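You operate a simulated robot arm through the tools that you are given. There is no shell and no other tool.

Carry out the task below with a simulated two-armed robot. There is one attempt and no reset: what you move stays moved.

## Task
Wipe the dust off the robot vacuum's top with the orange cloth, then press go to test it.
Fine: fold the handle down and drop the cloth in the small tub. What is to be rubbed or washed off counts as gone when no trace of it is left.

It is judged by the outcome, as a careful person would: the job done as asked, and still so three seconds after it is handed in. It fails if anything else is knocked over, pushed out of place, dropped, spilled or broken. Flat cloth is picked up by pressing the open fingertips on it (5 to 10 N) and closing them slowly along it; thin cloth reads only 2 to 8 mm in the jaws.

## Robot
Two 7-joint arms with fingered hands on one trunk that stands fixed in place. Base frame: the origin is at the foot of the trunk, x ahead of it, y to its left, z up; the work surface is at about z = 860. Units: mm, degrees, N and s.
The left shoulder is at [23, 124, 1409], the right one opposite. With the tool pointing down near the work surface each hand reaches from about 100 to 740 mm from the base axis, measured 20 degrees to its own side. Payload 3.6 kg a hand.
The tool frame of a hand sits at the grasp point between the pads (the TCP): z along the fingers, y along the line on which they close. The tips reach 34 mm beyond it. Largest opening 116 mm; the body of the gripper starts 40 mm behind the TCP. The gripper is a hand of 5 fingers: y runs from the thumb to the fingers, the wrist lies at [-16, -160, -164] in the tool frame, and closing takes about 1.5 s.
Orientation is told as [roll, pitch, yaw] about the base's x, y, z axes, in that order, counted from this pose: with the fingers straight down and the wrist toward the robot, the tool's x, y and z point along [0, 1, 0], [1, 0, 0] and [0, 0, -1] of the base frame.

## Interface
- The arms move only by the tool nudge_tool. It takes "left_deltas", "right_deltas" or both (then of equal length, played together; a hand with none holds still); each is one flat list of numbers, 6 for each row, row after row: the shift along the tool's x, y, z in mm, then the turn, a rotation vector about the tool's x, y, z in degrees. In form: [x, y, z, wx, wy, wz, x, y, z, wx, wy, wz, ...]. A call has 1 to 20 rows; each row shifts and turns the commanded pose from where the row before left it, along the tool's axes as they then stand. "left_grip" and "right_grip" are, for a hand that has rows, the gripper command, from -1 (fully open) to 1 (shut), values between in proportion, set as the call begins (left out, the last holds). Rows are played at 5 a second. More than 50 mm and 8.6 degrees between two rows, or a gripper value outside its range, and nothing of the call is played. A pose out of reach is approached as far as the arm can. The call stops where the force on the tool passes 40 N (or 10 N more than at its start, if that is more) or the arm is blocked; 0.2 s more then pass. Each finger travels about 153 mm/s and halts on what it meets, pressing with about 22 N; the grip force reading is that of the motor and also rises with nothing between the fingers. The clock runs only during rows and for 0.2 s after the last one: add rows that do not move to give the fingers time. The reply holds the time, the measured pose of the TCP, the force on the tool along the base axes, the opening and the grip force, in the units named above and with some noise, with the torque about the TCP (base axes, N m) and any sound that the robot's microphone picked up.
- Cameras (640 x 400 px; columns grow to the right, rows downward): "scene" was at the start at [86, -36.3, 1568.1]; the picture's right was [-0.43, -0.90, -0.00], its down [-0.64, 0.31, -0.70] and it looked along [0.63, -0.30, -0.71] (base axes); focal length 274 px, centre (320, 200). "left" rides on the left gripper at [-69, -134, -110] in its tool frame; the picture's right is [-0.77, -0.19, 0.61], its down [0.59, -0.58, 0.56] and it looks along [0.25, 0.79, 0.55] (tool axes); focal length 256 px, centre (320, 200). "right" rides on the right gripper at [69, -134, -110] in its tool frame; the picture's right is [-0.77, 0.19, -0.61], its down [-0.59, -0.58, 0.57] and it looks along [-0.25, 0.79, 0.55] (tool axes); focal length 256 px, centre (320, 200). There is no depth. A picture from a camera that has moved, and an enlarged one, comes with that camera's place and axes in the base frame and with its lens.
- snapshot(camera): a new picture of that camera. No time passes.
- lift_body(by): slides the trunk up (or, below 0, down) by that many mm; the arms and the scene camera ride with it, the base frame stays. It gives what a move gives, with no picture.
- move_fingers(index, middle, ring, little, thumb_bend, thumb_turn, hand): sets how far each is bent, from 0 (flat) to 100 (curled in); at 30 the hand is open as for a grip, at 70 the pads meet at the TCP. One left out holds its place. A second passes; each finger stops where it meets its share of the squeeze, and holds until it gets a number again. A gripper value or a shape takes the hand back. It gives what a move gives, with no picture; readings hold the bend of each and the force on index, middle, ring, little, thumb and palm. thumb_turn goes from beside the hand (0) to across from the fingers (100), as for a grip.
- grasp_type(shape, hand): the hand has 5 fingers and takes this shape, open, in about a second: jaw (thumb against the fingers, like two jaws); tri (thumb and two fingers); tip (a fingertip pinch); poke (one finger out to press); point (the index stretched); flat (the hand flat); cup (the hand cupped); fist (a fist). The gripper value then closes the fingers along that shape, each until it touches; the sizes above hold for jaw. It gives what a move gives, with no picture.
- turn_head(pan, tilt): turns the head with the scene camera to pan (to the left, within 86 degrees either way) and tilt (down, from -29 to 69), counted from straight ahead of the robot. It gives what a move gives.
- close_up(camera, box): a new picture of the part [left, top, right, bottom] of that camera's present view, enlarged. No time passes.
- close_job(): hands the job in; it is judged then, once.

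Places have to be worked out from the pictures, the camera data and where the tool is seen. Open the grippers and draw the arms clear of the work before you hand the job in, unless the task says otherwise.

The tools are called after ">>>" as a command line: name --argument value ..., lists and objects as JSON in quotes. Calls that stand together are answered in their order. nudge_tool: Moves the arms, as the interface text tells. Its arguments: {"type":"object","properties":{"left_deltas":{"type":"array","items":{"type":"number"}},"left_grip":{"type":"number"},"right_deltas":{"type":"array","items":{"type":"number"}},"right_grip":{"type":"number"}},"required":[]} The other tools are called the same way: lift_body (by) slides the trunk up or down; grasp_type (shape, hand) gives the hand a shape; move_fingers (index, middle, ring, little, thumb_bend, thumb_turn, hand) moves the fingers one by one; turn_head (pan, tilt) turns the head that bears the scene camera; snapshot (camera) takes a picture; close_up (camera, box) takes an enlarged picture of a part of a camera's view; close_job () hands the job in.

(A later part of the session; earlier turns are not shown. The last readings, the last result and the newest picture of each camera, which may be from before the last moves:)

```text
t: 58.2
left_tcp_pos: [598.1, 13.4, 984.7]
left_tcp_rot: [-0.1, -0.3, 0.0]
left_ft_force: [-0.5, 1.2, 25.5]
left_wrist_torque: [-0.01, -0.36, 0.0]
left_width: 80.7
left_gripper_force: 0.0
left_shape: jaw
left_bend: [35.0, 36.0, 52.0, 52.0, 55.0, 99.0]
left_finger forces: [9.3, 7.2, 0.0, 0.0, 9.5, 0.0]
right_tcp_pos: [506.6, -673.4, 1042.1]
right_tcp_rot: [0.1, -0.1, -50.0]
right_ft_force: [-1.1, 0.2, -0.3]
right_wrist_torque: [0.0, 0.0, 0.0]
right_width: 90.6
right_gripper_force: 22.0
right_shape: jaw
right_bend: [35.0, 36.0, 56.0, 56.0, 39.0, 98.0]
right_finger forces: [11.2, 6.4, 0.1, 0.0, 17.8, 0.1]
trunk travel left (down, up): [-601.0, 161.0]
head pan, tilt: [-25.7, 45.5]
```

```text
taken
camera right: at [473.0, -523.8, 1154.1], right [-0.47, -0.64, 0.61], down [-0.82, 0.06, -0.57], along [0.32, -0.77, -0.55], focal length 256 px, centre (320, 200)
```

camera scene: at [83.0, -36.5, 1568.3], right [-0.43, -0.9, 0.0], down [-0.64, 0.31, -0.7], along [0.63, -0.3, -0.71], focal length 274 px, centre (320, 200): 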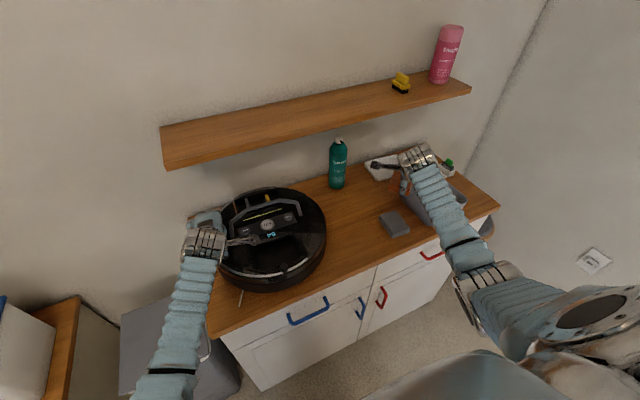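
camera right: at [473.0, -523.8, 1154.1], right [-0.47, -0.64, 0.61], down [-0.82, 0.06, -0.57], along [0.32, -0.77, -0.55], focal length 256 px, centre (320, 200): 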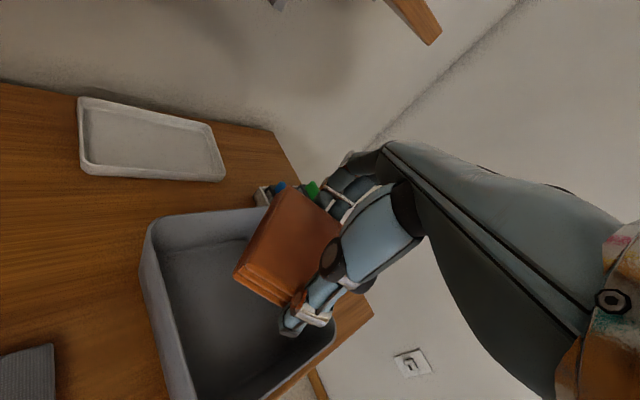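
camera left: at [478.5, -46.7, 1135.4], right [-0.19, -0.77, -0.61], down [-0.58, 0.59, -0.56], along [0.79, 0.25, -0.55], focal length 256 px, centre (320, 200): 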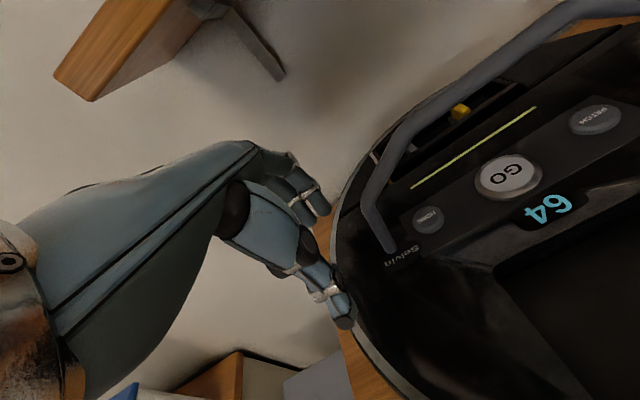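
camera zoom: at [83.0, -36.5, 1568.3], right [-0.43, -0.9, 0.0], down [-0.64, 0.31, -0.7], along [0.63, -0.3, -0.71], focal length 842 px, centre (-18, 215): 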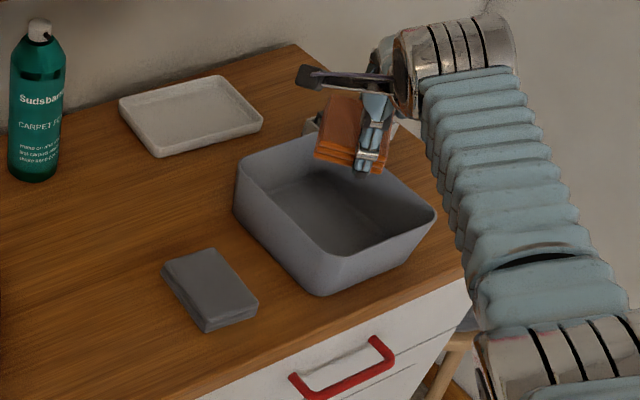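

The cloth hangs over the tub's middle, with the tub centre at about (517, -672). I lower until the tips are just above the rim and look again.

>>> nudge_tool --right_deltas '[0, 4, 30, 0, 0, 0, 0, 4, 28, 0, 0, 0, 0, 0, 12, 0, 0, 0, 0, 0, 0, 0, 0, 0]'

>>> close_up --camera "scene" --box '[380, 150, 480, 235]'

>>> snapshot --camera "right"

```text
t: 59.2
left_tcp_pos: [598.6, 14.4, 984.7]
left_tcp_rot: [0.0, -0.2, 0.0]
left_ft_force: [0.0, 1.3, 25.5]
left_wrist_torque: [0.0, -0.36, -0.05]
left_width: 81.0
left_gripper_force: 0.1
left_shape: jaw
left_bend: [34.0, 36.0, 52.0, 52.0, 55.0, 99.0]
left_finger forces: [9.2, 7.0, 0.0, 0.0, 9.6, 0.0]
right_tcp_pos: [510.9, -677.9, 973.0]
right_tcp_rot: [0.2, -0.1, -49.9]
right_ft_force: [0.2, 0.5, -0.4]
right_wrist_torque: [0.01, 0.01, -0.03]
right_width: 90.9
right_gripper_force: 21.9
right_shape: jaw
right_bend: [35.0, 36.0, 56.0, 56.0, 39.0, 98.0]
right_finger forces: [11.2, 6.3, 0.0, 0.1, 17.5, 0.0]
trunk travel left (down, up): [-601.0, 161.0]
head pan, tilt: [-25.7, 45.5]
```

```text
4.71 times, centred on (430, 192) of scene
camera zoom: at [83.0, -36.4, 1568.3], right [-0.43, -0.9, 0.0], down [-0.64, 0.31, -0.7], along [0.63, -0.3, -0.71], focal length 1288 px, centre (-198, 235)
```

zoom: 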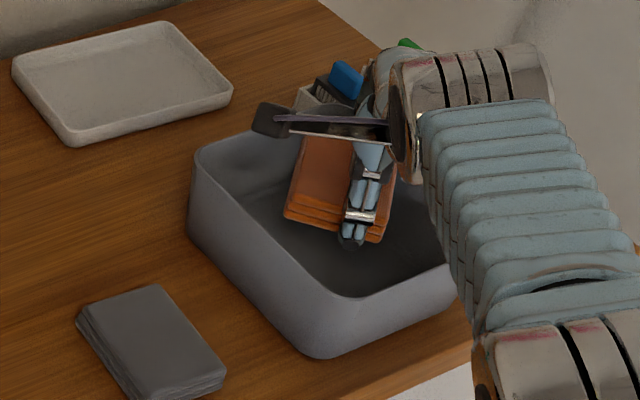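

```text
taken
camera right: at [477.5, -529.7, 1082.8], right [-0.47, -0.64, 0.61], down [-0.82, 0.06, -0.57], along [0.32, -0.77, -0.55], focal length 256 px, centre (320, 200)
```

right: 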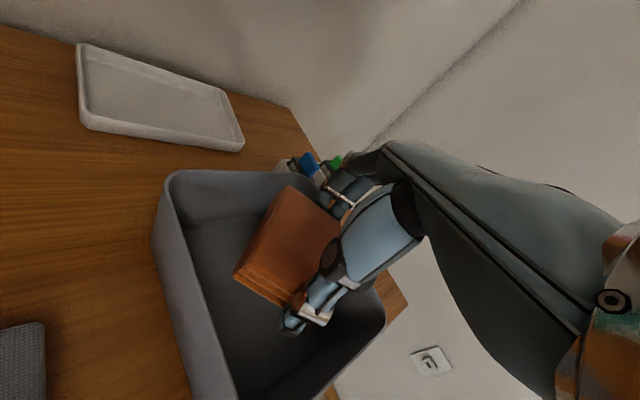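

The cloth is above the tub's interior with walls clear on all sides. I lower another 7 mm and open the fingers to drop it in.

>>> nudge_tool --right_deltas '[0, 0, 7, 0, 0, 0, 0, 0, 0, 0, 0, 0]'

>>> nudge_tool --right_deltas '[0, 0, 0, 0, 0, 0, 0, 0, 0, 0, 0, 0, 0, 0, 0, 0, 0, 0, 0, 0, 0, 0, 0, 0]' --right_grip -1

>>> close_up --camera "scene" --box '[380, 150, 480, 235]'

>>> snapshot --camera "right"

```text
t: 59.8
left_tcp_pos: [599.7, 13.2, 984.3]
left_tcp_rot: [-0.2, -0.3, -0.1]
left_ft_force: [-0.8, 1.9, 26.1]
left_wrist_torque: [0.02, -0.35, -0.02]
left_width: 80.9
left_gripper_force: 0.2
left_shape: jaw
left_bend: [34.0, 36.0, 52.0, 52.0, 55.0, 99.0]
left_finger forces: [9.3, 7.2, 0.1, 0.0, 9.6, 0.1]
right_tcp_pos: [509.7, -678.7, 966.3]
right_tcp_rot: [0.0, -0.1, -50.0]
right_ft_force: [0.3, 0.2, 0.1]
right_wrist_torque: [0.0, -0.02, 0.0]
right_width: 90.9
right_gripper_force: 21.9
right_shape: jaw
right_bend: [35.0, 36.0, 56.0, 56.0, 39.0, 98.0]
right_finger forces: [11.0, 6.2, 0.0, 0.0, 17.3, 0.0]
trunk travel left (down, up): [-601.0, 161.0]
head pan, tilt: [-25.7, 45.5]
```

```text
t: 60.8
left_tcp_pos: [598.4, 14.6, 982.8]
left_tcp_rot: [-0.2, -0.3, -0.1]
left_ft_force: [0.7, 1.5, 25.7]
left_wrist_torque: [0.0, -0.34, -0.01]
left_width: 80.7
left_gripper_force: 0.0
left_shape: jaw
left_bend: [34.0, 36.0, 52.0, 52.0, 55.0, 99.0]
left_finger forces: [9.1, 7.0, 0.0, 0.0, 9.5, 0.0]
right_tcp_pos: [511.0, -678.1, 966.0]
right_tcp_rot: [0.1, -0.1, -50.1]
right_ft_force: [-0.4, -0.1, 0.3]
right_wrist_torque: [0.03, -0.03, -0.02]
right_width: 115.9
right_gripper_force: 0.0
right_shape: jaw
right_bend: [30.0, 30.0, 30.0, 30.0, 30.0, 97.0]
right_finger forces: [0.1, 0.1, 0.0, 0.0, 0.0, 0.0]
trunk travel left (down, up): [-601.0, 161.0]
head pan, tilt: [-25.7, 45.5]
```

```text
4.71 times, centred on (430, 192) of scene
camera zoom: at [83.0, -36.4, 1568.3], right [-0.43, -0.9, 0.0], down [-0.64, 0.31, -0.7], along [0.63, -0.3, -0.71], focal length 1288 px, centre (-198, 235)
```

zoom: 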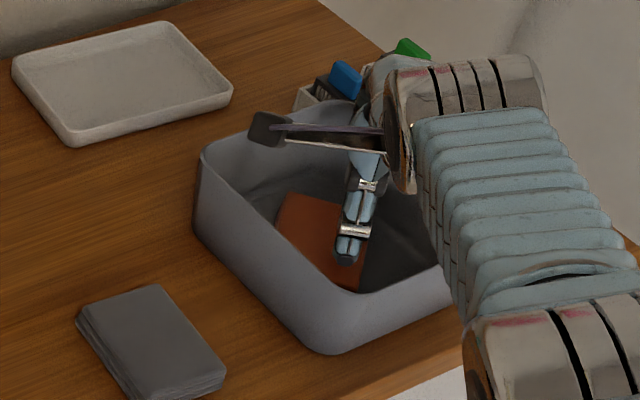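

```text
taken
camera right: at [477.6, -529.2, 1076.0], right [-0.47, -0.64, 0.61], down [-0.82, 0.06, -0.57], along [0.32, -0.77, -0.55], focal length 256 px, centre (320, 200)
```

right: 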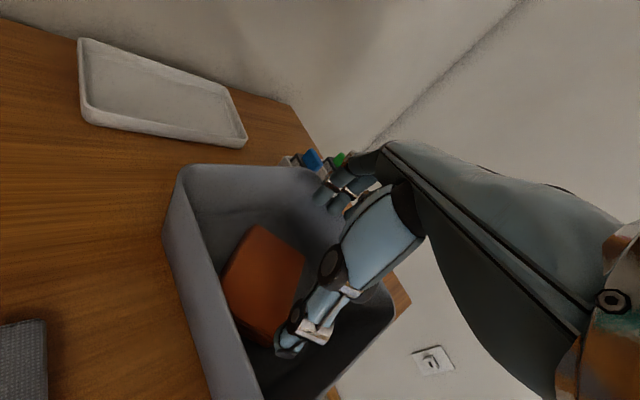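

The cloth is in the tub. I raise the right hand straight up out of the tub area, then look at it again.

>>> nudge_tool --right_deltas '[0, 0, -20, 0, 0, 0, 0, 0, -40, 0, 0, 0, 0, 0, -40, 0, 0, 0, 0, 0, 0, 0, 0, 0]'

>>> close_up --camera "right" --box '[60, 150, 400, 400]'

>>> close_up --camera "scene" --box '[340, 130, 500, 260]'

```text
t: 61.8
left_tcp_pos: [598.7, 13.9, 982.9]
left_tcp_rot: [-0.1, -0.3, -0.1]
left_ft_force: [-0.5, 1.2, 26.3]
left_wrist_torque: [-0.01, -0.33, -0.05]
left_width: 80.8
left_gripper_force: 0.0
left_shape: jaw
left_bend: [34.0, 36.0, 52.0, 52.0, 55.0, 99.0]
left_finger forces: [9.3, 7.2, 0.0, 0.0, 9.4, 0.1]
right_tcp_pos: [511.8, -679.9, 1062.9]
right_tcp_rot: [0.1, 0.0, -50.1]
right_ft_force: [-0.7, -0.6, 0.8]
right_wrist_torque: [0.04, -0.03, -0.03]
right_width: 115.9
right_gripper_force: 0.1
right_shape: jaw
right_bend: [30.0, 30.0, 30.0, 30.0, 30.0, 97.0]
right_finger forces: [0.1, 0.1, 0.0, 0.0, 0.0, 0.0]
trunk travel left (down, up): [-601.0, 161.0]
head pan, tilt: [-25.7, 45.5]
```

```text
1.60 times, centred on (230, 275) of right
camera zoom: at [478.0, -529.9, 1173.3], right [-0.47, -0.64, 0.61], down [-0.82, 0.06, -0.57], along [0.32, -0.77, -0.55], focal length 410 px, centre (464, 80)
```

zoom: 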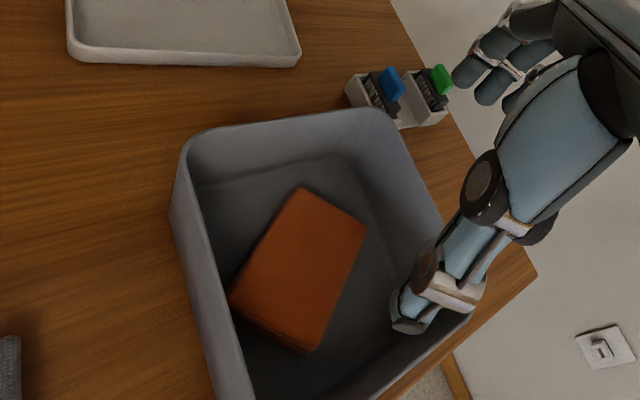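

```text
3.08 times, centred on (420, 195) of scene
camera zoom: at [82.9, -36.5, 1568.3], right [-0.43, -0.9, 0.0], down [-0.64, 0.31, -0.7], along [0.63, -0.3, -0.71], focal length 842 px, centre (12, 215)
```

zoom: 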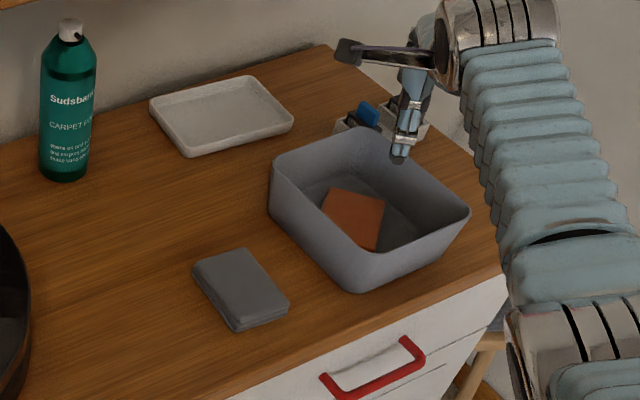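

The cloth lies flat inside the tub. Next is the handle: I bring the right hand back toward the front of the vacuum, high and clear, and turn its wrist away from the left hand.

>>> nudge_tool --right_deltas '[23.1, -37.7, -5, 0, 0, 0, 23.1, -37.7, -5, 0, 0, 0, 23.1, -37.7, -5, 0, 0, 0, 23.1, -37.7, -5, 0, 0, 0, 23.1, -37.7, -5, 0, 0, 0, 23.1, -37.7, -5, 0, 0, 0, 23.1, -37.7, -5, 0, 0, 0, 23.1, -37.7, -5, 0, 0, 0, 0, 0, 0, 0, 0, -8, 0, 0, 0, 0, 0, -8, 0, 0, 0, 0, 0, -8, 0, 0, 0, 0, 0, -8, 0, 0, 0, 0, 0, -8, 0, 0, 0, 0, 0, -8, 0, 0, 0, 0, 0, -8, 0, 0, 0, 0, 0, 0]'

>>> grasp_type --hand "right" --shape "poke"

>>> snapshot --camera "scene"

>>> snapshot --camera "right"

```text
t: 65.2
left_tcp_pos: [598.3, 14.7, 983.0]
left_tcp_rot: [-0.1, -0.4, -0.1]
left_ft_force: [-0.3, 0.6, 25.0]
left_wrist_torque: [-0.03, -0.3, -0.04]
left_width: 80.9
left_gripper_force: 0.1
left_shape: jaw
left_bend: [35.0, 36.0, 52.0, 52.0, 55.0, 99.0]
left_finger forces: [8.7, 7.1, 0.0, 0.0, 9.6, 0.0]
right_tcp_pos: [459.8, -328.3, 1105.3]
right_tcp_rot: [0.0, -0.1, 6.1]
right_ft_force: [0.6, 0.2, -0.1]
right_wrist_torque: [-0.02, -0.01, -0.03]
right_width: 115.9
right_gripper_force: 0.0
right_shape: jaw
right_bend: [30.0, 30.0, 30.0, 30.0, 30.0, 97.0]
right_finger forces: [0.1, 0.0, 0.0, 0.0, 0.1, 0.1]
trunk travel left (down, up): [-601.0, 161.0]
head pan, tilt: [-25.7, 45.5]
```

```text
t: 66.1
left_tcp_pos: [599.0, 13.1, 983.4]
left_tcp_rot: [-0.2, -0.4, -0.1]
left_ft_force: [0.0, 0.1, 26.0]
left_wrist_torque: [-0.06, -0.32, 0.01]
left_width: 80.8
left_gripper_force: 0.0
left_shape: jaw
left_bend: [35.0, 36.0, 52.0, 52.0, 55.0, 99.0]
left_finger forces: [9.0, 7.0, 0.0, 0.0, 9.6, 0.0]
right_tcp_pos: [459.4, -329.9, 1106.5]
right_tcp_rot: [0.0, -0.1, 6.0]
right_ft_force: [-0.4, 0.5, 0.5]
right_wrist_torque: [0.02, 0.02, 0.01]
right_width: 0.1
right_gripper_force: 0.1
right_shape: poke
right_bend: [70.0, 70.0, 98.0, 98.0, 0.0, 100.0]
right_finger forces: [0.0, 0.1, 0.0, 0.0, 0.0, 0.0]
trunk travel left (down, up): [-601.0, 161.0]
head pan, tilt: [-25.7, 45.5]
```

```text
taken
camera scene: at [82.9, -36.2, 1568.3], right [-0.43, -0.9, 0.0], down [-0.64, 0.31, -0.7], along [0.63, -0.3, -0.71], focal length 274 px, centre (320, 200)
```

scene: 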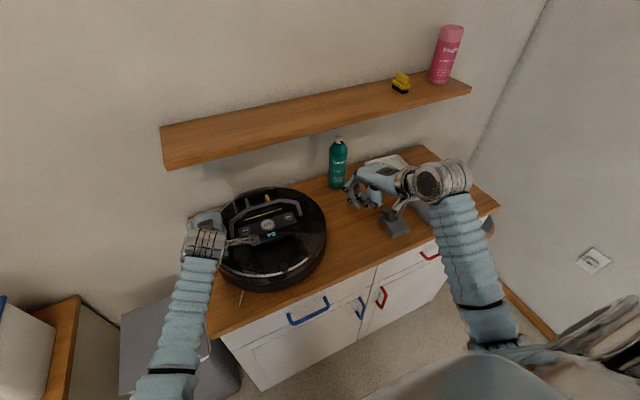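

```text
taken
camera right: at [318.7, -272.2, 1215.3], right [0.26, -0.75, 0.61], down [-0.51, -0.65, -0.57], along [0.82, -0.16, -0.55], focal length 256 px, centre (320, 200)
```

right: 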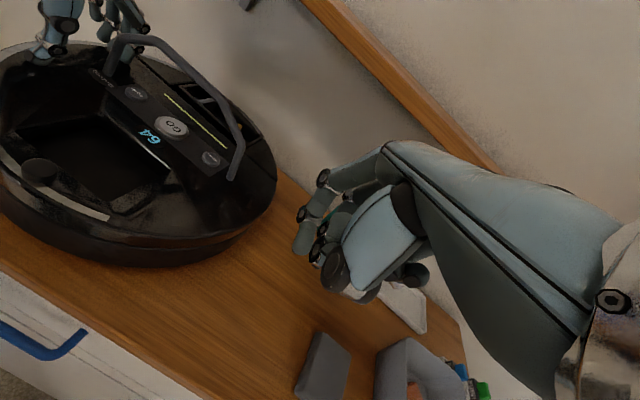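

>>> close_up --camera "scene" --box '[320, 140, 480, 250]'

>>> close_up --camera "right" --box '[0, 0, 280, 260]'

```text
3.64 times, centred on (400, 195) of scene
camera zoom: at [82.9, -36.2, 1568.3], right [-0.43, -0.9, 0.0], down [-0.64, 0.31, -0.7], along [0.63, -0.3, -0.71], focal length 995 px, centre (29, 218)
```

zoom: 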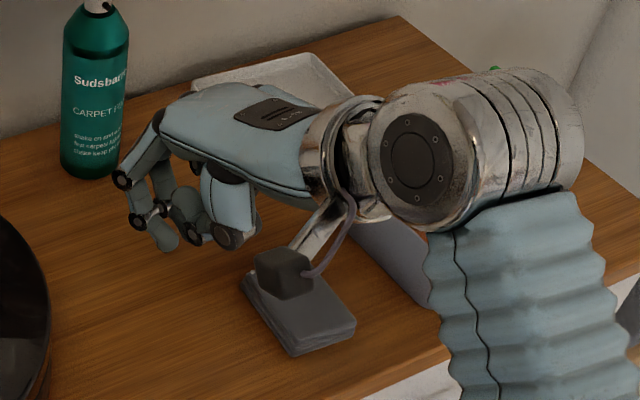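

```text
1.54 times, centred on (140, 130) of right
camera zoom: at [318.7, -272.2, 1215.3], right [0.26, -0.75, 0.61], down [-0.51, -0.65, -0.57], along [0.82, -0.16, -0.55], focal length 394 px, centre (597, 308)
```

zoom: 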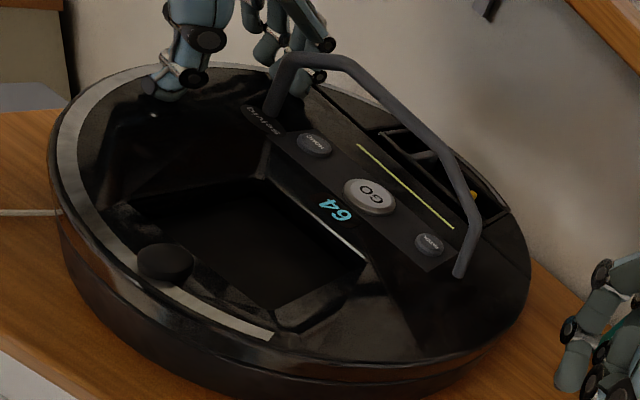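

In poke shape the index and middle fingers point down at the TCP. The handle bar sits at about (578, y -50 to -178, 1058), leaning a few degrees toward the robot. I bring the right fingers just in front of the bar, keeping clear of the left hand's camera.

>>> nudge_tool --right_deltas '[34.3, 16, 0, 0, 0, 0, 34.3, 16, 0, 0, 0, 0, 34.3, 16, 0, 0, 0, 0, 34.3, 16, 0, 0, 0, 0, 34.3, 16, 0, 0, 0, 0, 0, 0, 0, 0, 0, 0]'

>>> snapshot --camera "scene"

>>> snapshot --camera "right"

>>> snapshot --camera "left"

```text
t: 67.5
left_tcp_pos: [598.3, 14.1, 983.3]
left_tcp_rot: [0.0, -0.3, -0.1]
left_ft_force: [0.0, 0.7, 25.4]
left_wrist_torque: [-0.04, -0.28, -0.05]
left_width: 81.0
left_gripper_force: 0.0
left_shape: jaw
left_bend: [35.0, 36.0, 52.0, 52.0, 55.0, 99.0]
left_finger forces: [9.3, 6.8, 0.0, 0.0, 9.7, 0.0]
right_tcp_pos: [518.7, -148.8, 1105.3]
right_tcp_rot: [0.1, -0.1, 5.9]
right_ft_force: [0.1, 0.2, 0.0]
right_wrist_torque: [-0.03, 0.0, 0.0]
right_width: 0.0
right_gripper_force: 0.1
right_shape: poke
right_bend: [70.0, 70.0, 98.0, 98.0, 0.0, 100.0]
right_finger forces: [0.0, 0.0, 0.0, 0.1, 0.0, 0.0]
trunk travel left (down, up): [-601.0, 161.0]
head pan, tilt: [-25.7, 45.5]
```

```text
taken
camera scene: at [82.9, -36.6, 1568.3], right [-0.43, -0.9, 0.0], down [-0.64, 0.31, -0.7], along [0.63, -0.3, -0.71], focal length 274 px, centre (320, 200)
```

scene: 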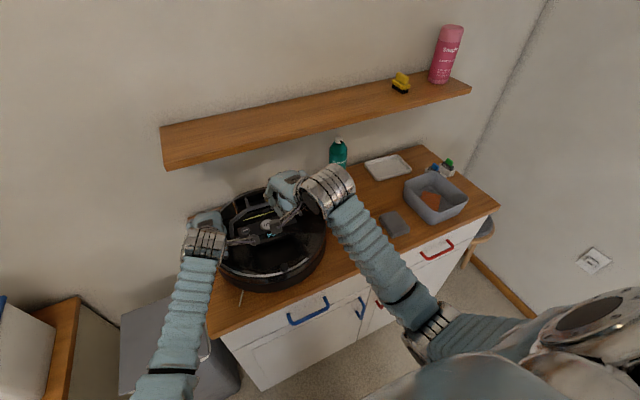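

```text
taken
camera right: at [378.7, -92.3, 1215.0], right [0.26, -0.75, 0.61], down [-0.51, -0.65, -0.57], along [0.82, -0.16, -0.55], focal length 256 px, centre (320, 200)
```

right: 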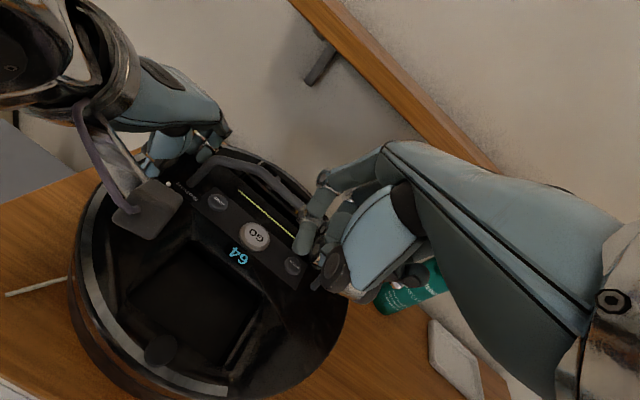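

```text
taken
camera left: at [464.3, -54.9, 1093.5], right [-0.18, -0.77, -0.61], down [-0.57, 0.59, -0.57], along [0.8, 0.25, -0.55], focal length 256 px, centre (320, 200)
```

left: 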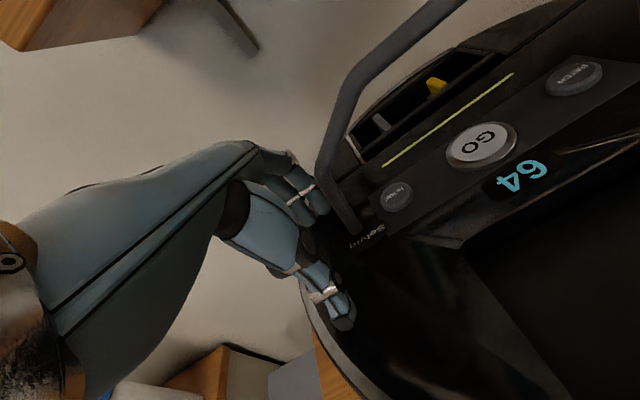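

>>> close_up --camera "right" --box '[180, 120, 400, 310]'

>>> close_up --camera "scene" --box '[200, 150, 360, 290]'

```text
2.11 times, centred on (290, 215) of right
camera zoom: at [378.7, -92.3, 1215.0], right [0.26, -0.75, 0.61], down [-0.51, -0.65, -0.57], along [0.82, -0.16, -0.55], focal length 539 px, centre (383, 168)
```

zoom: 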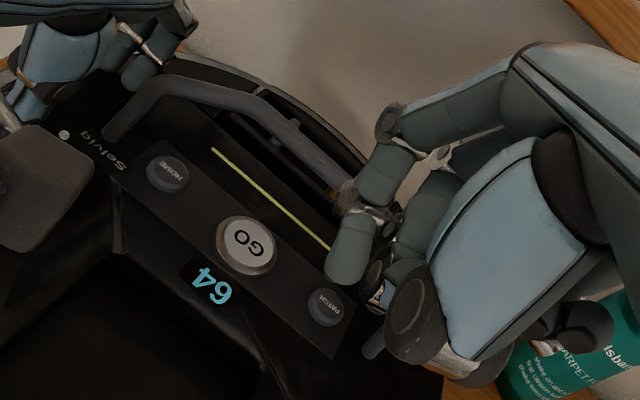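

```text
2.86 times, centred on (280, 220) of scene
camera zoom: at [82.9, -36.6, 1568.3], right [-0.43, -0.9, 0.0], down [-0.64, 0.31, -0.7], along [0.63, -0.3, -0.71], focal length 782 px, centre (434, 143)
```

zoom: 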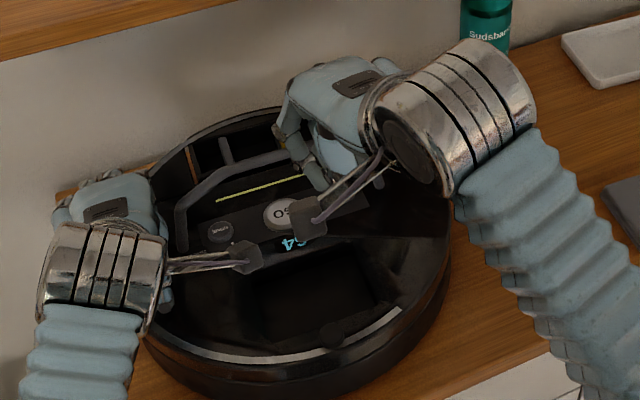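

The knuckles lead the fingertips by some 30 to 50 mm. I back off slightly, lower about 35 mm so the fingers face the bar, then push forward slowly in small steps to see which way the handle yields.

>>> nudge_tool --right_deltas '[0, -12, 0, 0, 0, 0, 0, 0, 18, 0, 0, 0, 0, 0, 17, 0, 0, 0, 0, 0, 0, 0, 0, 0]'

>>> close_up --camera "right" --box '[180, 120, 400, 310]'

>>> close_up --camera "left" --box '[280, 0, 640, 260]'

```text
t: 68.5
left_tcp_pos: [597.5, 12.9, 983.5]
left_tcp_rot: [-0.1, -0.3, -0.2]
left_ft_force: [-0.1, -0.5, 25.6]
left_wrist_torque: [-0.04, -0.36, -0.01]
left_width: 80.9
left_gripper_force: 0.1
left_shape: jaw
left_bend: [35.0, 36.0, 52.0, 52.0, 55.0, 99.0]
left_finger forces: [8.9, 7.0, 0.1, 0.0, 9.5, 0.0]
right_tcp_pos: [507.5, -151.6, 1069.6]
right_tcp_rot: [-0.1, -0.1, 6.0]
right_ft_force: [0.3, 0.1, -0.1]
right_wrist_torque: [-0.03, -0.03, 0.01]
right_width: 0.0
right_gripper_force: 0.1
right_shape: poke
right_bend: [70.0, 70.0, 98.0, 98.0, 0.0, 100.0]
right_finger forces: [0.0, 0.1, 0.0, 0.0, 0.1, 0.0]
trunk travel left (down, up): [-601.0, 161.0]
head pan, tilt: [-25.7, 45.5]
```

```text
2.11 times, centred on (290, 215) of right
camera zoom: at [367.8, -94.3, 1179.8], right [0.26, -0.75, 0.61], down [-0.51, -0.65, -0.57], along [0.82, -0.16, -0.55], focal length 539 px, centre (383, 168)
```

zoom: 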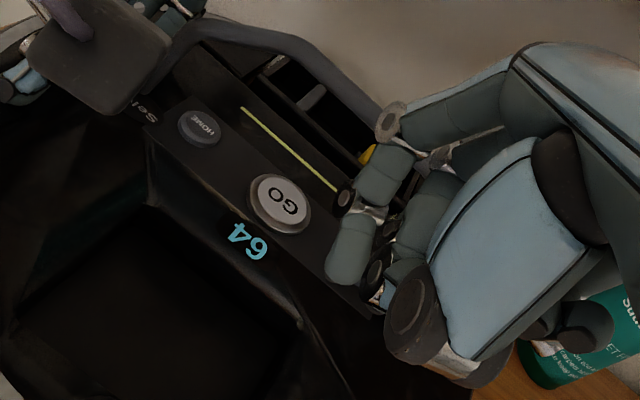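

```text
1.54 times, centred on (460, 130) of left
camera zoom: at [464.2, -54.7, 1093.5], right [-0.18, -0.77, -0.61], down [-0.57, 0.59, -0.57], along [0.8, 0.25, -0.55], focal length 394 px, centre (105, 308)
```

zoom: 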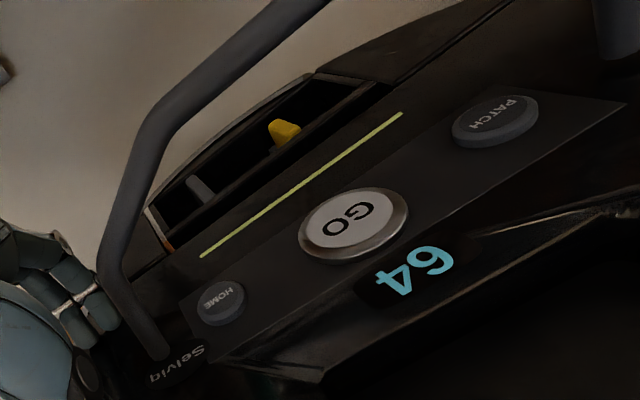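

The fingers are now level with the bar and in front of it. I advance slowly.

>>> nudge_tool --right_deltas '[0, 6, 0, 0, 0, 0, 0, 6, 0, 0, 0, 0, 0, 5, 0, 0, 0, 0, 0, 0, 0, 0, 0, 0]'

>>> nudge_tool --right_deltas '[0, 4, 0, 0, 0, 0, 0, 4, 0, 0, 0, 0, 0, 4, 0, 0, 0, 0, 0, 0, 0, 0, 0, 0]'

>>> close_up --camera "right" --box '[180, 120, 400, 310]'

>>> close_up --camera "left" --box '[280, 0, 640, 260]'

```text
t: 69.5
left_tcp_pos: [598.0, 13.4, 984.8]
left_tcp_rot: [0.0, -0.4, 0.0]
left_ft_force: [-1.0, -0.3, 25.5]
left_wrist_torque: [-0.02, -0.31, -0.07]
left_width: 80.9
left_gripper_force: 0.1
left_shape: jaw
left_bend: [35.0, 36.0, 52.0, 52.0, 55.0, 99.0]
left_finger forces: [8.8, 7.0, 0.1, 0.1, 9.6, 0.0]
right_tcp_pos: [524.9, -149.3, 1069.4]
right_tcp_rot: [0.0, -0.1, 6.0]
right_ft_force: [0.4, 0.4, 0.0]
right_wrist_torque: [-0.04, -0.04, -0.01]
right_width: 0.0
right_gripper_force: 0.1
right_shape: poke
right_bend: [70.0, 70.0, 98.0, 98.0, 0.0, 100.0]
right_finger forces: [0.1, 0.0, 0.0, 0.1, 0.0, 0.0]
trunk travel left (down, up): [-601.0, 161.0]
head pan, tilt: [-25.7, 45.5]
```

```text
t: 70.5
left_tcp_pos: [598.7, 14.1, 984.0]
left_tcp_rot: [-0.1, -0.2, -0.1]
left_ft_force: [-0.6, -0.2, 26.0]
left_wrist_torque: [-0.03, -0.32, -0.03]
left_width: 81.2
left_gripper_force: 0.0
left_shape: jaw
left_bend: [35.0, 36.0, 52.0, 52.0, 55.0, 99.0]
left_finger forces: [8.8, 7.0, 0.0, 0.1, 9.6, 0.1]
right_tcp_pos: [536.4, -147.0, 1070.9]
right_tcp_rot: [0.0, -0.1, 6.0]
right_ft_force: [0.3, 0.0, 0.2]
right_wrist_torque: [0.01, 0.03, 0.0]
right_width: 0.1
right_gripper_force: 0.0
right_shape: poke
right_bend: [70.0, 70.0, 98.0, 98.0, 0.0, 100.0]
right_finger forces: [0.1, 0.1, 0.0, 0.0, 0.1, 0.1]
trunk travel left (down, up): [-601.0, 161.0]
head pan, tilt: [-25.7, 45.5]
```

```text
2.11 times, centred on (290, 215) of right
camera zoom: at [396.2, -90.3, 1179.9], right [0.26, -0.75, 0.61], down [-0.51, -0.65, -0.57], along [0.82, -0.16, -0.55], focal length 539 px, centre (383, 168)
```

zoom: 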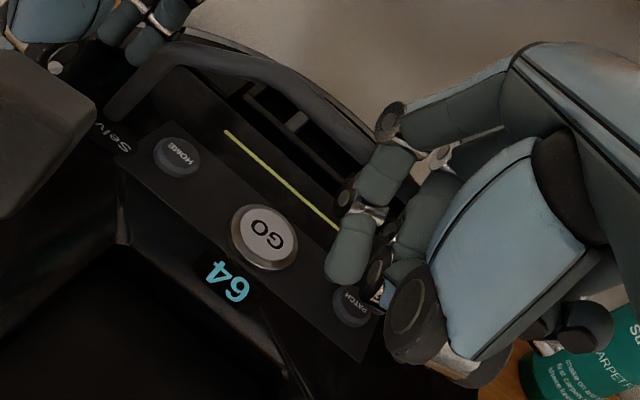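

```text
1.54 times, centred on (460, 130) of left
camera zoom: at [464.2, -54.7, 1093.5], right [-0.18, -0.77, -0.61], down [-0.57, 0.59, -0.57], along [0.8, 0.25, -0.55], focal length 394 px, centre (105, 308)
```

zoom: 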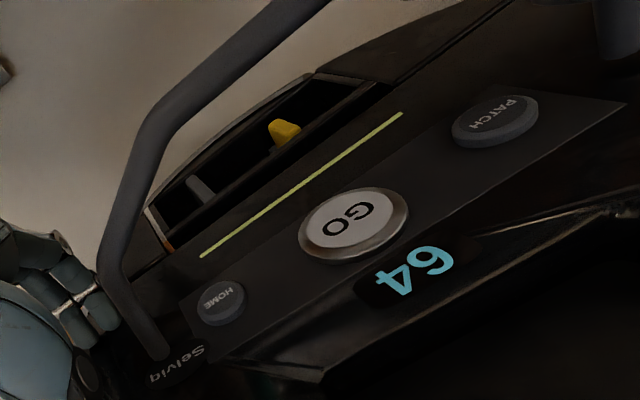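

No contact yet at TCP x 536. I advance further in 4 mm steps.

>>> nudge_tool --right_deltas '[0, 4, 0, 0, 0, 0, 0, 4, 0, 0, 0, 0, 0, 0, 0, 0, 0, 0]'

>>> nudge_tool --right_deltas '[0, 4, 0, 0, 0, 0, 0, 4, 0, 0, 0, 0, 0, 0, 0, 0, 0, 0]'

>>> close_up --camera "left" --box '[280, 0, 640, 260]'

>>> close_up --camera "right" --box '[180, 120, 400, 310]'

```text
t: 71.3
left_tcp_pos: [598.8, 14.0, 983.4]
left_tcp_rot: [-0.2, -0.3, -0.1]
left_ft_force: [-0.6, 0.0, 25.0]
left_wrist_torque: [-0.04, -0.32, -0.04]
left_width: 80.9
left_gripper_force: 0.2
left_shape: jaw
left_bend: [35.0, 36.0, 52.0, 52.0, 55.0, 99.0]
left_finger forces: [8.8, 7.1, 0.1, 0.1, 9.7, 0.0]
right_tcp_pos: [545.8, -147.4, 1069.9]
right_tcp_rot: [0.0, -0.1, 6.0]
right_ft_force: [0.9, -0.1, -0.9]
right_wrist_torque: [-0.01, -0.01, -0.02]
right_width: 0.0
right_gripper_force: 0.0
right_shape: poke
right_bend: [70.0, 70.0, 98.0, 98.0, 0.0, 100.0]
right_finger forces: [0.1, 0.1, 0.0, 0.0, 0.1, 0.0]
trunk travel left (down, up): [-601.0, 161.0]
head pan, tilt: [-25.7, 45.5]
```

```text
t: 72.1
left_tcp_pos: [598.4, 15.5, 984.0]
left_tcp_rot: [-0.1, -0.2, 0.0]
left_ft_force: [-0.7, -0.5, 25.3]
left_wrist_torque: [-0.02, -0.34, -0.05]
left_width: 80.8
left_gripper_force: 0.1
left_shape: jaw
left_bend: [35.0, 36.0, 52.0, 52.0, 55.0, 99.0]
left_finger forces: [8.7, 7.0, 0.0, 0.0, 9.7, 0.0]
right_tcp_pos: [553.6, -147.4, 1070.3]
right_tcp_rot: [-0.1, -0.1, 6.0]
right_ft_force: [-0.2, -0.7, 0.8]
right_wrist_torque: [0.01, -0.01, 0.01]
right_width: 0.1
right_gripper_force: 0.0
right_shape: poke
right_bend: [70.0, 70.0, 98.0, 98.0, 0.0, 100.0]
right_finger forces: [0.1, 0.0, 0.0, 0.1, 0.0, 0.0]
trunk travel left (down, up): [-601.0, 161.0]
head pan, tilt: [-25.7, 45.5]
```

```text
1.54 times, centred on (460, 130) of left
camera zoom: at [464.3, -54.7, 1093.5], right [-0.18, -0.77, -0.61], down [-0.57, 0.59, -0.57], along [0.8, 0.25, -0.55], focal length 394 px, centre (105, 308)
```

zoom: 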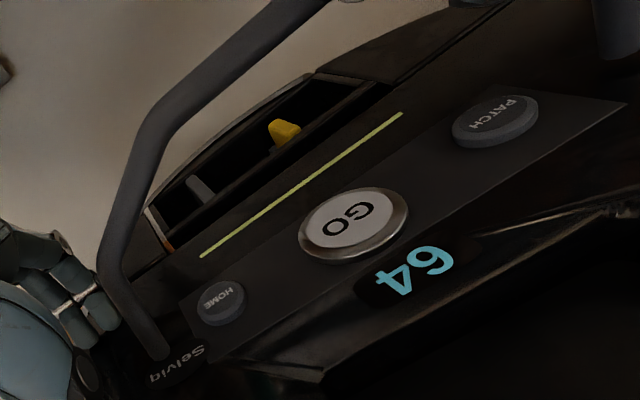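

```text
2.11 times, centred on (290, 215) of right
camera zoom: at [412.9, -89.7, 1180.4], right [0.26, -0.75, 0.61], down [-0.51, -0.65, -0.57], along [0.82, -0.16, -0.55], focal length 539 px, centre (383, 168)
```

zoom: 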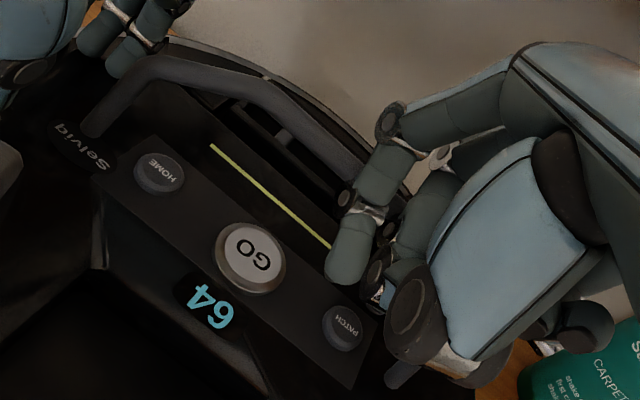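

By projection, the middle phalanx is just about at the bar with the knuckle passing over it. I keep advancing gently.

>>> nudge_tool --right_deltas '[0, 4, 0, 0, 0, 0, 0, 4, 0, 0, 0, 0, 0, 0, 0, 0, 0, 0]'

>>> close_up --camera "left" --box '[280, 0, 640, 260]'

```text
t: 72.9
left_tcp_pos: [598.1, 14.0, 983.1]
left_tcp_rot: [-0.1, -0.3, 0.1]
left_ft_force: [2.5, 0.9, 25.4]
left_wrist_torque: [0.0, -0.3, 0.1]
left_width: 81.1
left_gripper_force: 0.1
left_shape: jaw
left_bend: [33.0, 36.0, 52.0, 52.0, 55.0, 99.0]
left_finger forces: [8.0, 6.9, 0.0, 0.0, 10.3, 0.0]
right_tcp_pos: [561.7, -145.9, 1070.9]
right_tcp_rot: [0.0, -0.2, 6.0]
right_ft_force: [-1.8, -1.6, 1.1]
right_wrist_torque: [-0.01, -0.02, -0.06]
right_width: 0.1
right_gripper_force: 0.1
right_shape: poke
right_bend: [70.0, 70.0, 98.0, 98.0, 0.0, 100.0]
right_finger forces: [0.0, 2.7, 0.1, 0.1, 0.0, 0.0]
trunk travel left (down, up): [-601.0, 161.0]
head pan, tilt: [-25.7, 45.5]
```

```text
1.54 times, centred on (460, 130) of left
camera zoom: at [464.1, -54.6, 1093.5], right [-0.18, -0.77, -0.61], down [-0.57, 0.59, -0.57], along [0.8, 0.25, -0.55], focal length 394 px, centre (105, 308)
```

zoom: 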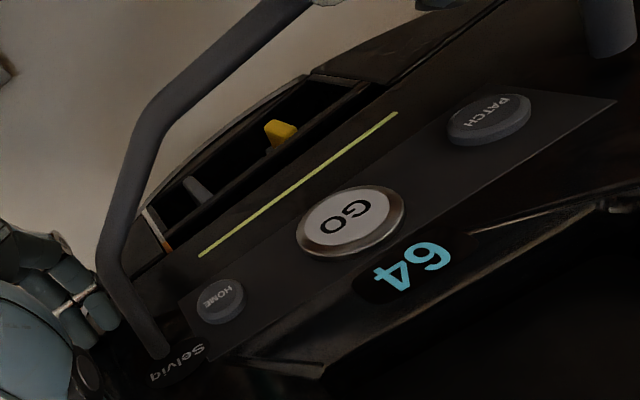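

Contact: about 2.4 N at the bar, and the handle's near corner has shifted slightly toward +x while the vacuum barely moved. I push a bit more to confirm it is folding that way.

>>> nudge_tool --right_deltas '[0, 4, 0, 0, 0, 0, 0, 4, 0, 0, 0, 0, 0, 4, 0, 0, 0, 0, 0, 0, 0, 0, 0, 0]'

>>> close_up --camera "left" --box '[280, 0, 640, 260]'

>>> close_up --camera "right" --box '[150, 80, 400, 310]'

```text
t: 73.9
left_tcp_pos: [598.1, 12.9, 984.2]
left_tcp_rot: [-0.1, -0.3, -0.1]
left_ft_force: [3.0, -1.8, 23.4]
left_wrist_torque: [-0.1, -0.14, 0.34]
left_width: 80.8
left_gripper_force: 0.0
left_shape: jaw
left_bend: [32.0, 36.0, 52.0, 52.0, 56.0, 98.0]
left_finger forces: [5.6, 6.3, 0.0, 0.0, 11.5, 0.0]
right_tcp_pos: [574.8, -144.7, 1070.2]
right_tcp_rot: [-0.1, -0.1, 6.1]
right_ft_force: [-3.4, -1.7, 3.2]
right_wrist_torque: [-0.12, -0.04, -0.04]
right_width: 0.0
right_gripper_force: 0.1
right_shape: poke
right_bend: [70.0, 70.0, 98.0, 98.0, 0.0, 100.0]
right_finger forces: [0.1, 4.6, 0.1, 0.1, 0.1, 0.0]
trunk travel left (down, up): [-601.0, 161.0]
head pan, tilt: [-25.7, 45.5]
```

```text
1.54 times, centred on (460, 130) of left
camera zoom: at [464.0, -55.5, 1093.7], right [-0.19, -0.77, -0.61], down [-0.57, 0.59, -0.57], along [0.8, 0.24, -0.55], focal length 394 px, centre (105, 308)
```

zoom: 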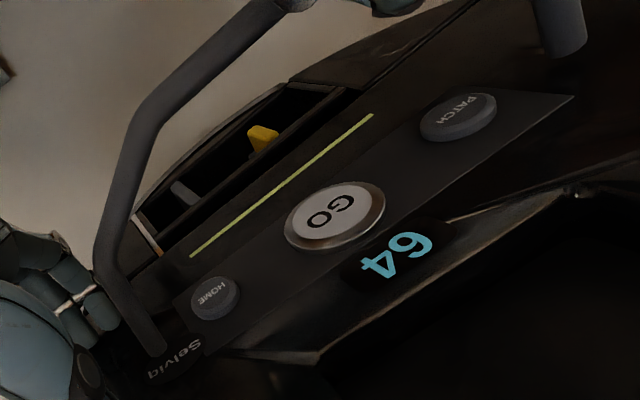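

```text
1.74 times, centred on (275, 195) of right
camera zoom: at [433.1, -88.5, 1180.4], right [0.26, -0.75, 0.61], down [-0.51, -0.65, -0.57], along [0.82, -0.16, -0.55], focal length 445 px, centre (398, 209)
```

zoom: 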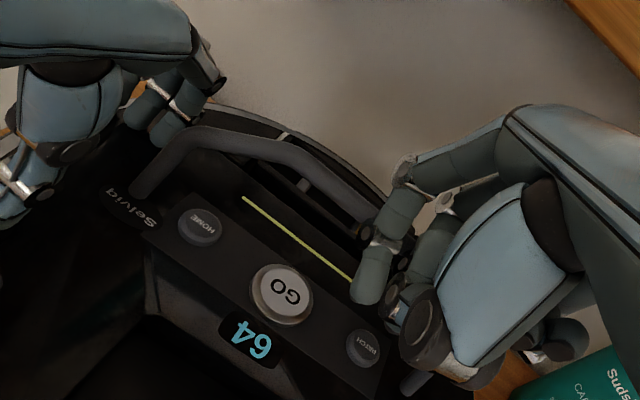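

The vacuum yaws around the left hand instead, so the handle is not giving way toward +x. I back off and look at where things stand.

>>> nudge_tool --right_deltas '[0, -15, 0, 0, 0, 0, 0, -20, 0, 0, 0, 0, 0, -20, -20, 0, 0, 0, -30, -10, -20, 0, 0, 0, -40, 0, 0, 0, 0, 0, -40, 0, 0, 0, 0, 0, -40, 0, 0, 0, 0, 0, 0, 0, 0, 0, 0, 0]'

>>> close_up --camera "scene" --box '[200, 150, 360, 290]'

>>> snapshot --camera "right"

>>> close_up --camera "left" --box '[280, 0, 640, 260]'

```text
t: 75.7
left_tcp_pos: [598.7, 13.3, 984.6]
left_tcp_rot: [-0.2, -0.3, -0.1]
left_ft_force: [-0.1, -3.0, 25.1]
left_wrist_torque: [-0.11, -0.31, 0.16]
left_width: 80.2
left_gripper_force: 0.1
left_shape: jaw
left_bend: [35.0, 36.0, 52.0, 52.0, 55.0, 98.0]
left_finger forces: [8.0, 7.0, 0.0, 0.1, 9.6, 0.0]
right_tcp_pos: [523.2, -301.5, 1107.6]
right_tcp_rot: [0.0, -0.1, 6.0]
right_ft_force: [-0.3, -0.6, 0.8]
right_wrist_torque: [0.0, -0.01, -0.02]
right_width: 0.0
right_gripper_force: 0.1
right_shape: poke
right_bend: [70.0, 70.0, 98.0, 98.0, 0.0, 100.0]
right_finger forces: [0.0, 0.1, 0.1, 0.0, 0.1, 0.0]
trunk travel left (down, up): [-601.0, 161.0]
head pan, tilt: [-25.7, 45.5]
```

```text
2.86 times, centred on (280, 220) of scene
camera zoom: at [83.2, -36.5, 1568.3], right [-0.43, -0.9, 0.0], down [-0.64, 0.31, -0.7], along [0.63, -0.3, -0.71], focal length 782 px, centre (434, 143)
```

zoom: 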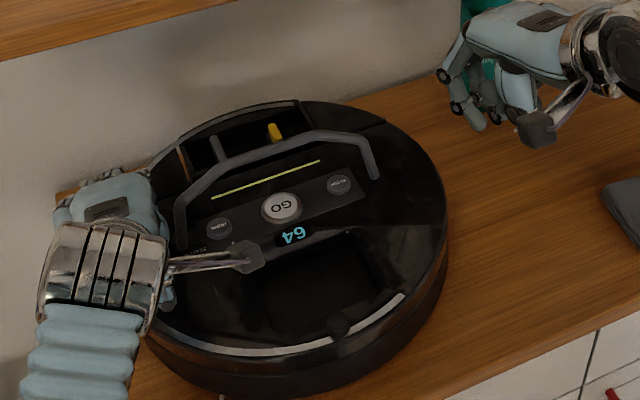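

```text
taken
camera right: at [382.8, -243.9, 1216.9], right [0.26, -0.75, 0.61], down [-0.51, -0.65, -0.57], along [0.82, -0.16, -0.55], focal length 256 px, centre (320, 200)
```

right: 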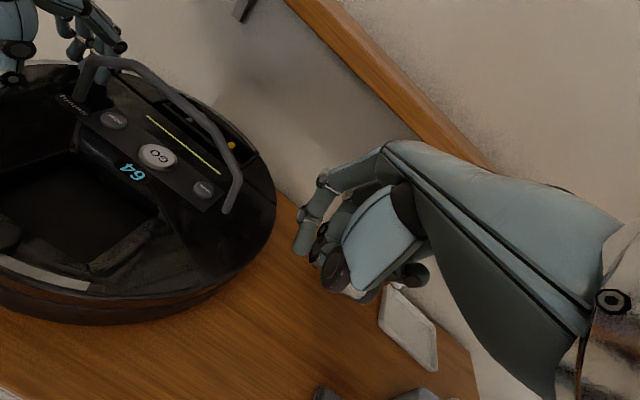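

```text
1.54 times, centred on (460, 130) of left
camera zoom: at [464.4, -55.3, 1093.6], right [-0.18, -0.77, -0.61], down [-0.57, 0.59, -0.57], along [0.8, 0.24, -0.55], focal length 394 px, centre (105, 308)
```

zoom: 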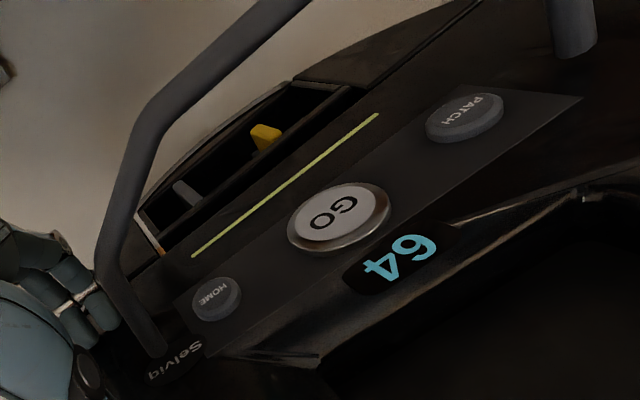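

Pushing toward +x only turned the vacuum, so the handle is at its stop leaning toward the robot and must fold toward -x. I bring the right hand around behind the bar from the right side, below the shelf, to hook it and pull it toward the robot.

>>> nudge_tool --right_deltas '[0, 0, 0, 0, 0, 6, 0, 33, 9, 0, 0, 0, 0, 33, 9, 0, 0, 0, 0, 36, 8, 0, 0, 0, 0, 0, 0, 0, 0, 0]'

>>> snapshot --camera "right"

>>> close_up --camera "scene" --box '[200, 110, 400, 290]'

```text
t: 76.9
left_tcp_pos: [598.1, 15.0, 983.3]
left_tcp_rot: [-0.2, -0.4, -0.1]
left_ft_force: [0.4, -3.7, 25.6]
left_wrist_torque: [-0.16, -0.27, 0.08]
left_width: 80.6
left_gripper_force: 0.1
left_shape: jaw
left_bend: [35.0, 36.0, 52.0, 52.0, 55.0, 98.0]
left_finger forces: [8.3, 6.7, 0.0, 0.0, 10.0, 0.1]
right_tcp_pos: [623.0, -301.5, 1084.7]
right_tcp_rot: [0.1, -0.1, 0.0]
right_ft_force: [0.8, -0.4, 0.5]
right_wrist_torque: [-0.01, 0.01, -0.01]
right_width: 0.0
right_gripper_force: 0.1
right_shape: poke
right_bend: [70.0, 70.0, 98.0, 98.0, 0.0, 100.0]
right_finger forces: [0.1, 0.1, 0.1, 0.0, 0.0, 0.0]
trunk travel left (down, up): [-601.0, 161.0]
head pan, tilt: [-25.7, 45.5]
```

```text
taken
camera right: at [489.0, -229.9, 1194.5], right [0.18, -0.77, 0.61], down [-0.58, -0.59, -0.57], along [0.8, -0.25, -0.55], focal length 256 px, centre (320, 200)
```

right: 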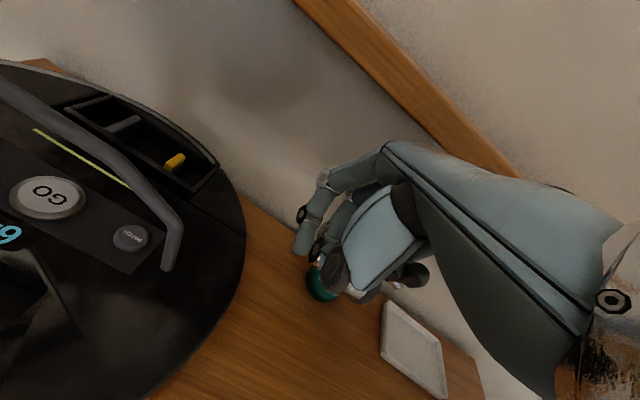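

```text
2.22 times, centred on (300, 200) of scene
camera zoom: at [83.0, -37.0, 1568.3], right [-0.43, -0.9, 0.0], down [-0.64, 0.31, -0.7], along [0.63, -0.3, -0.71], focal length 608 px, centre (364, 200)
```

zoom: 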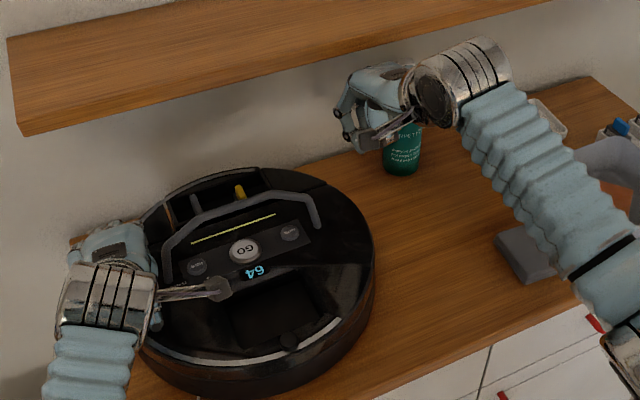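

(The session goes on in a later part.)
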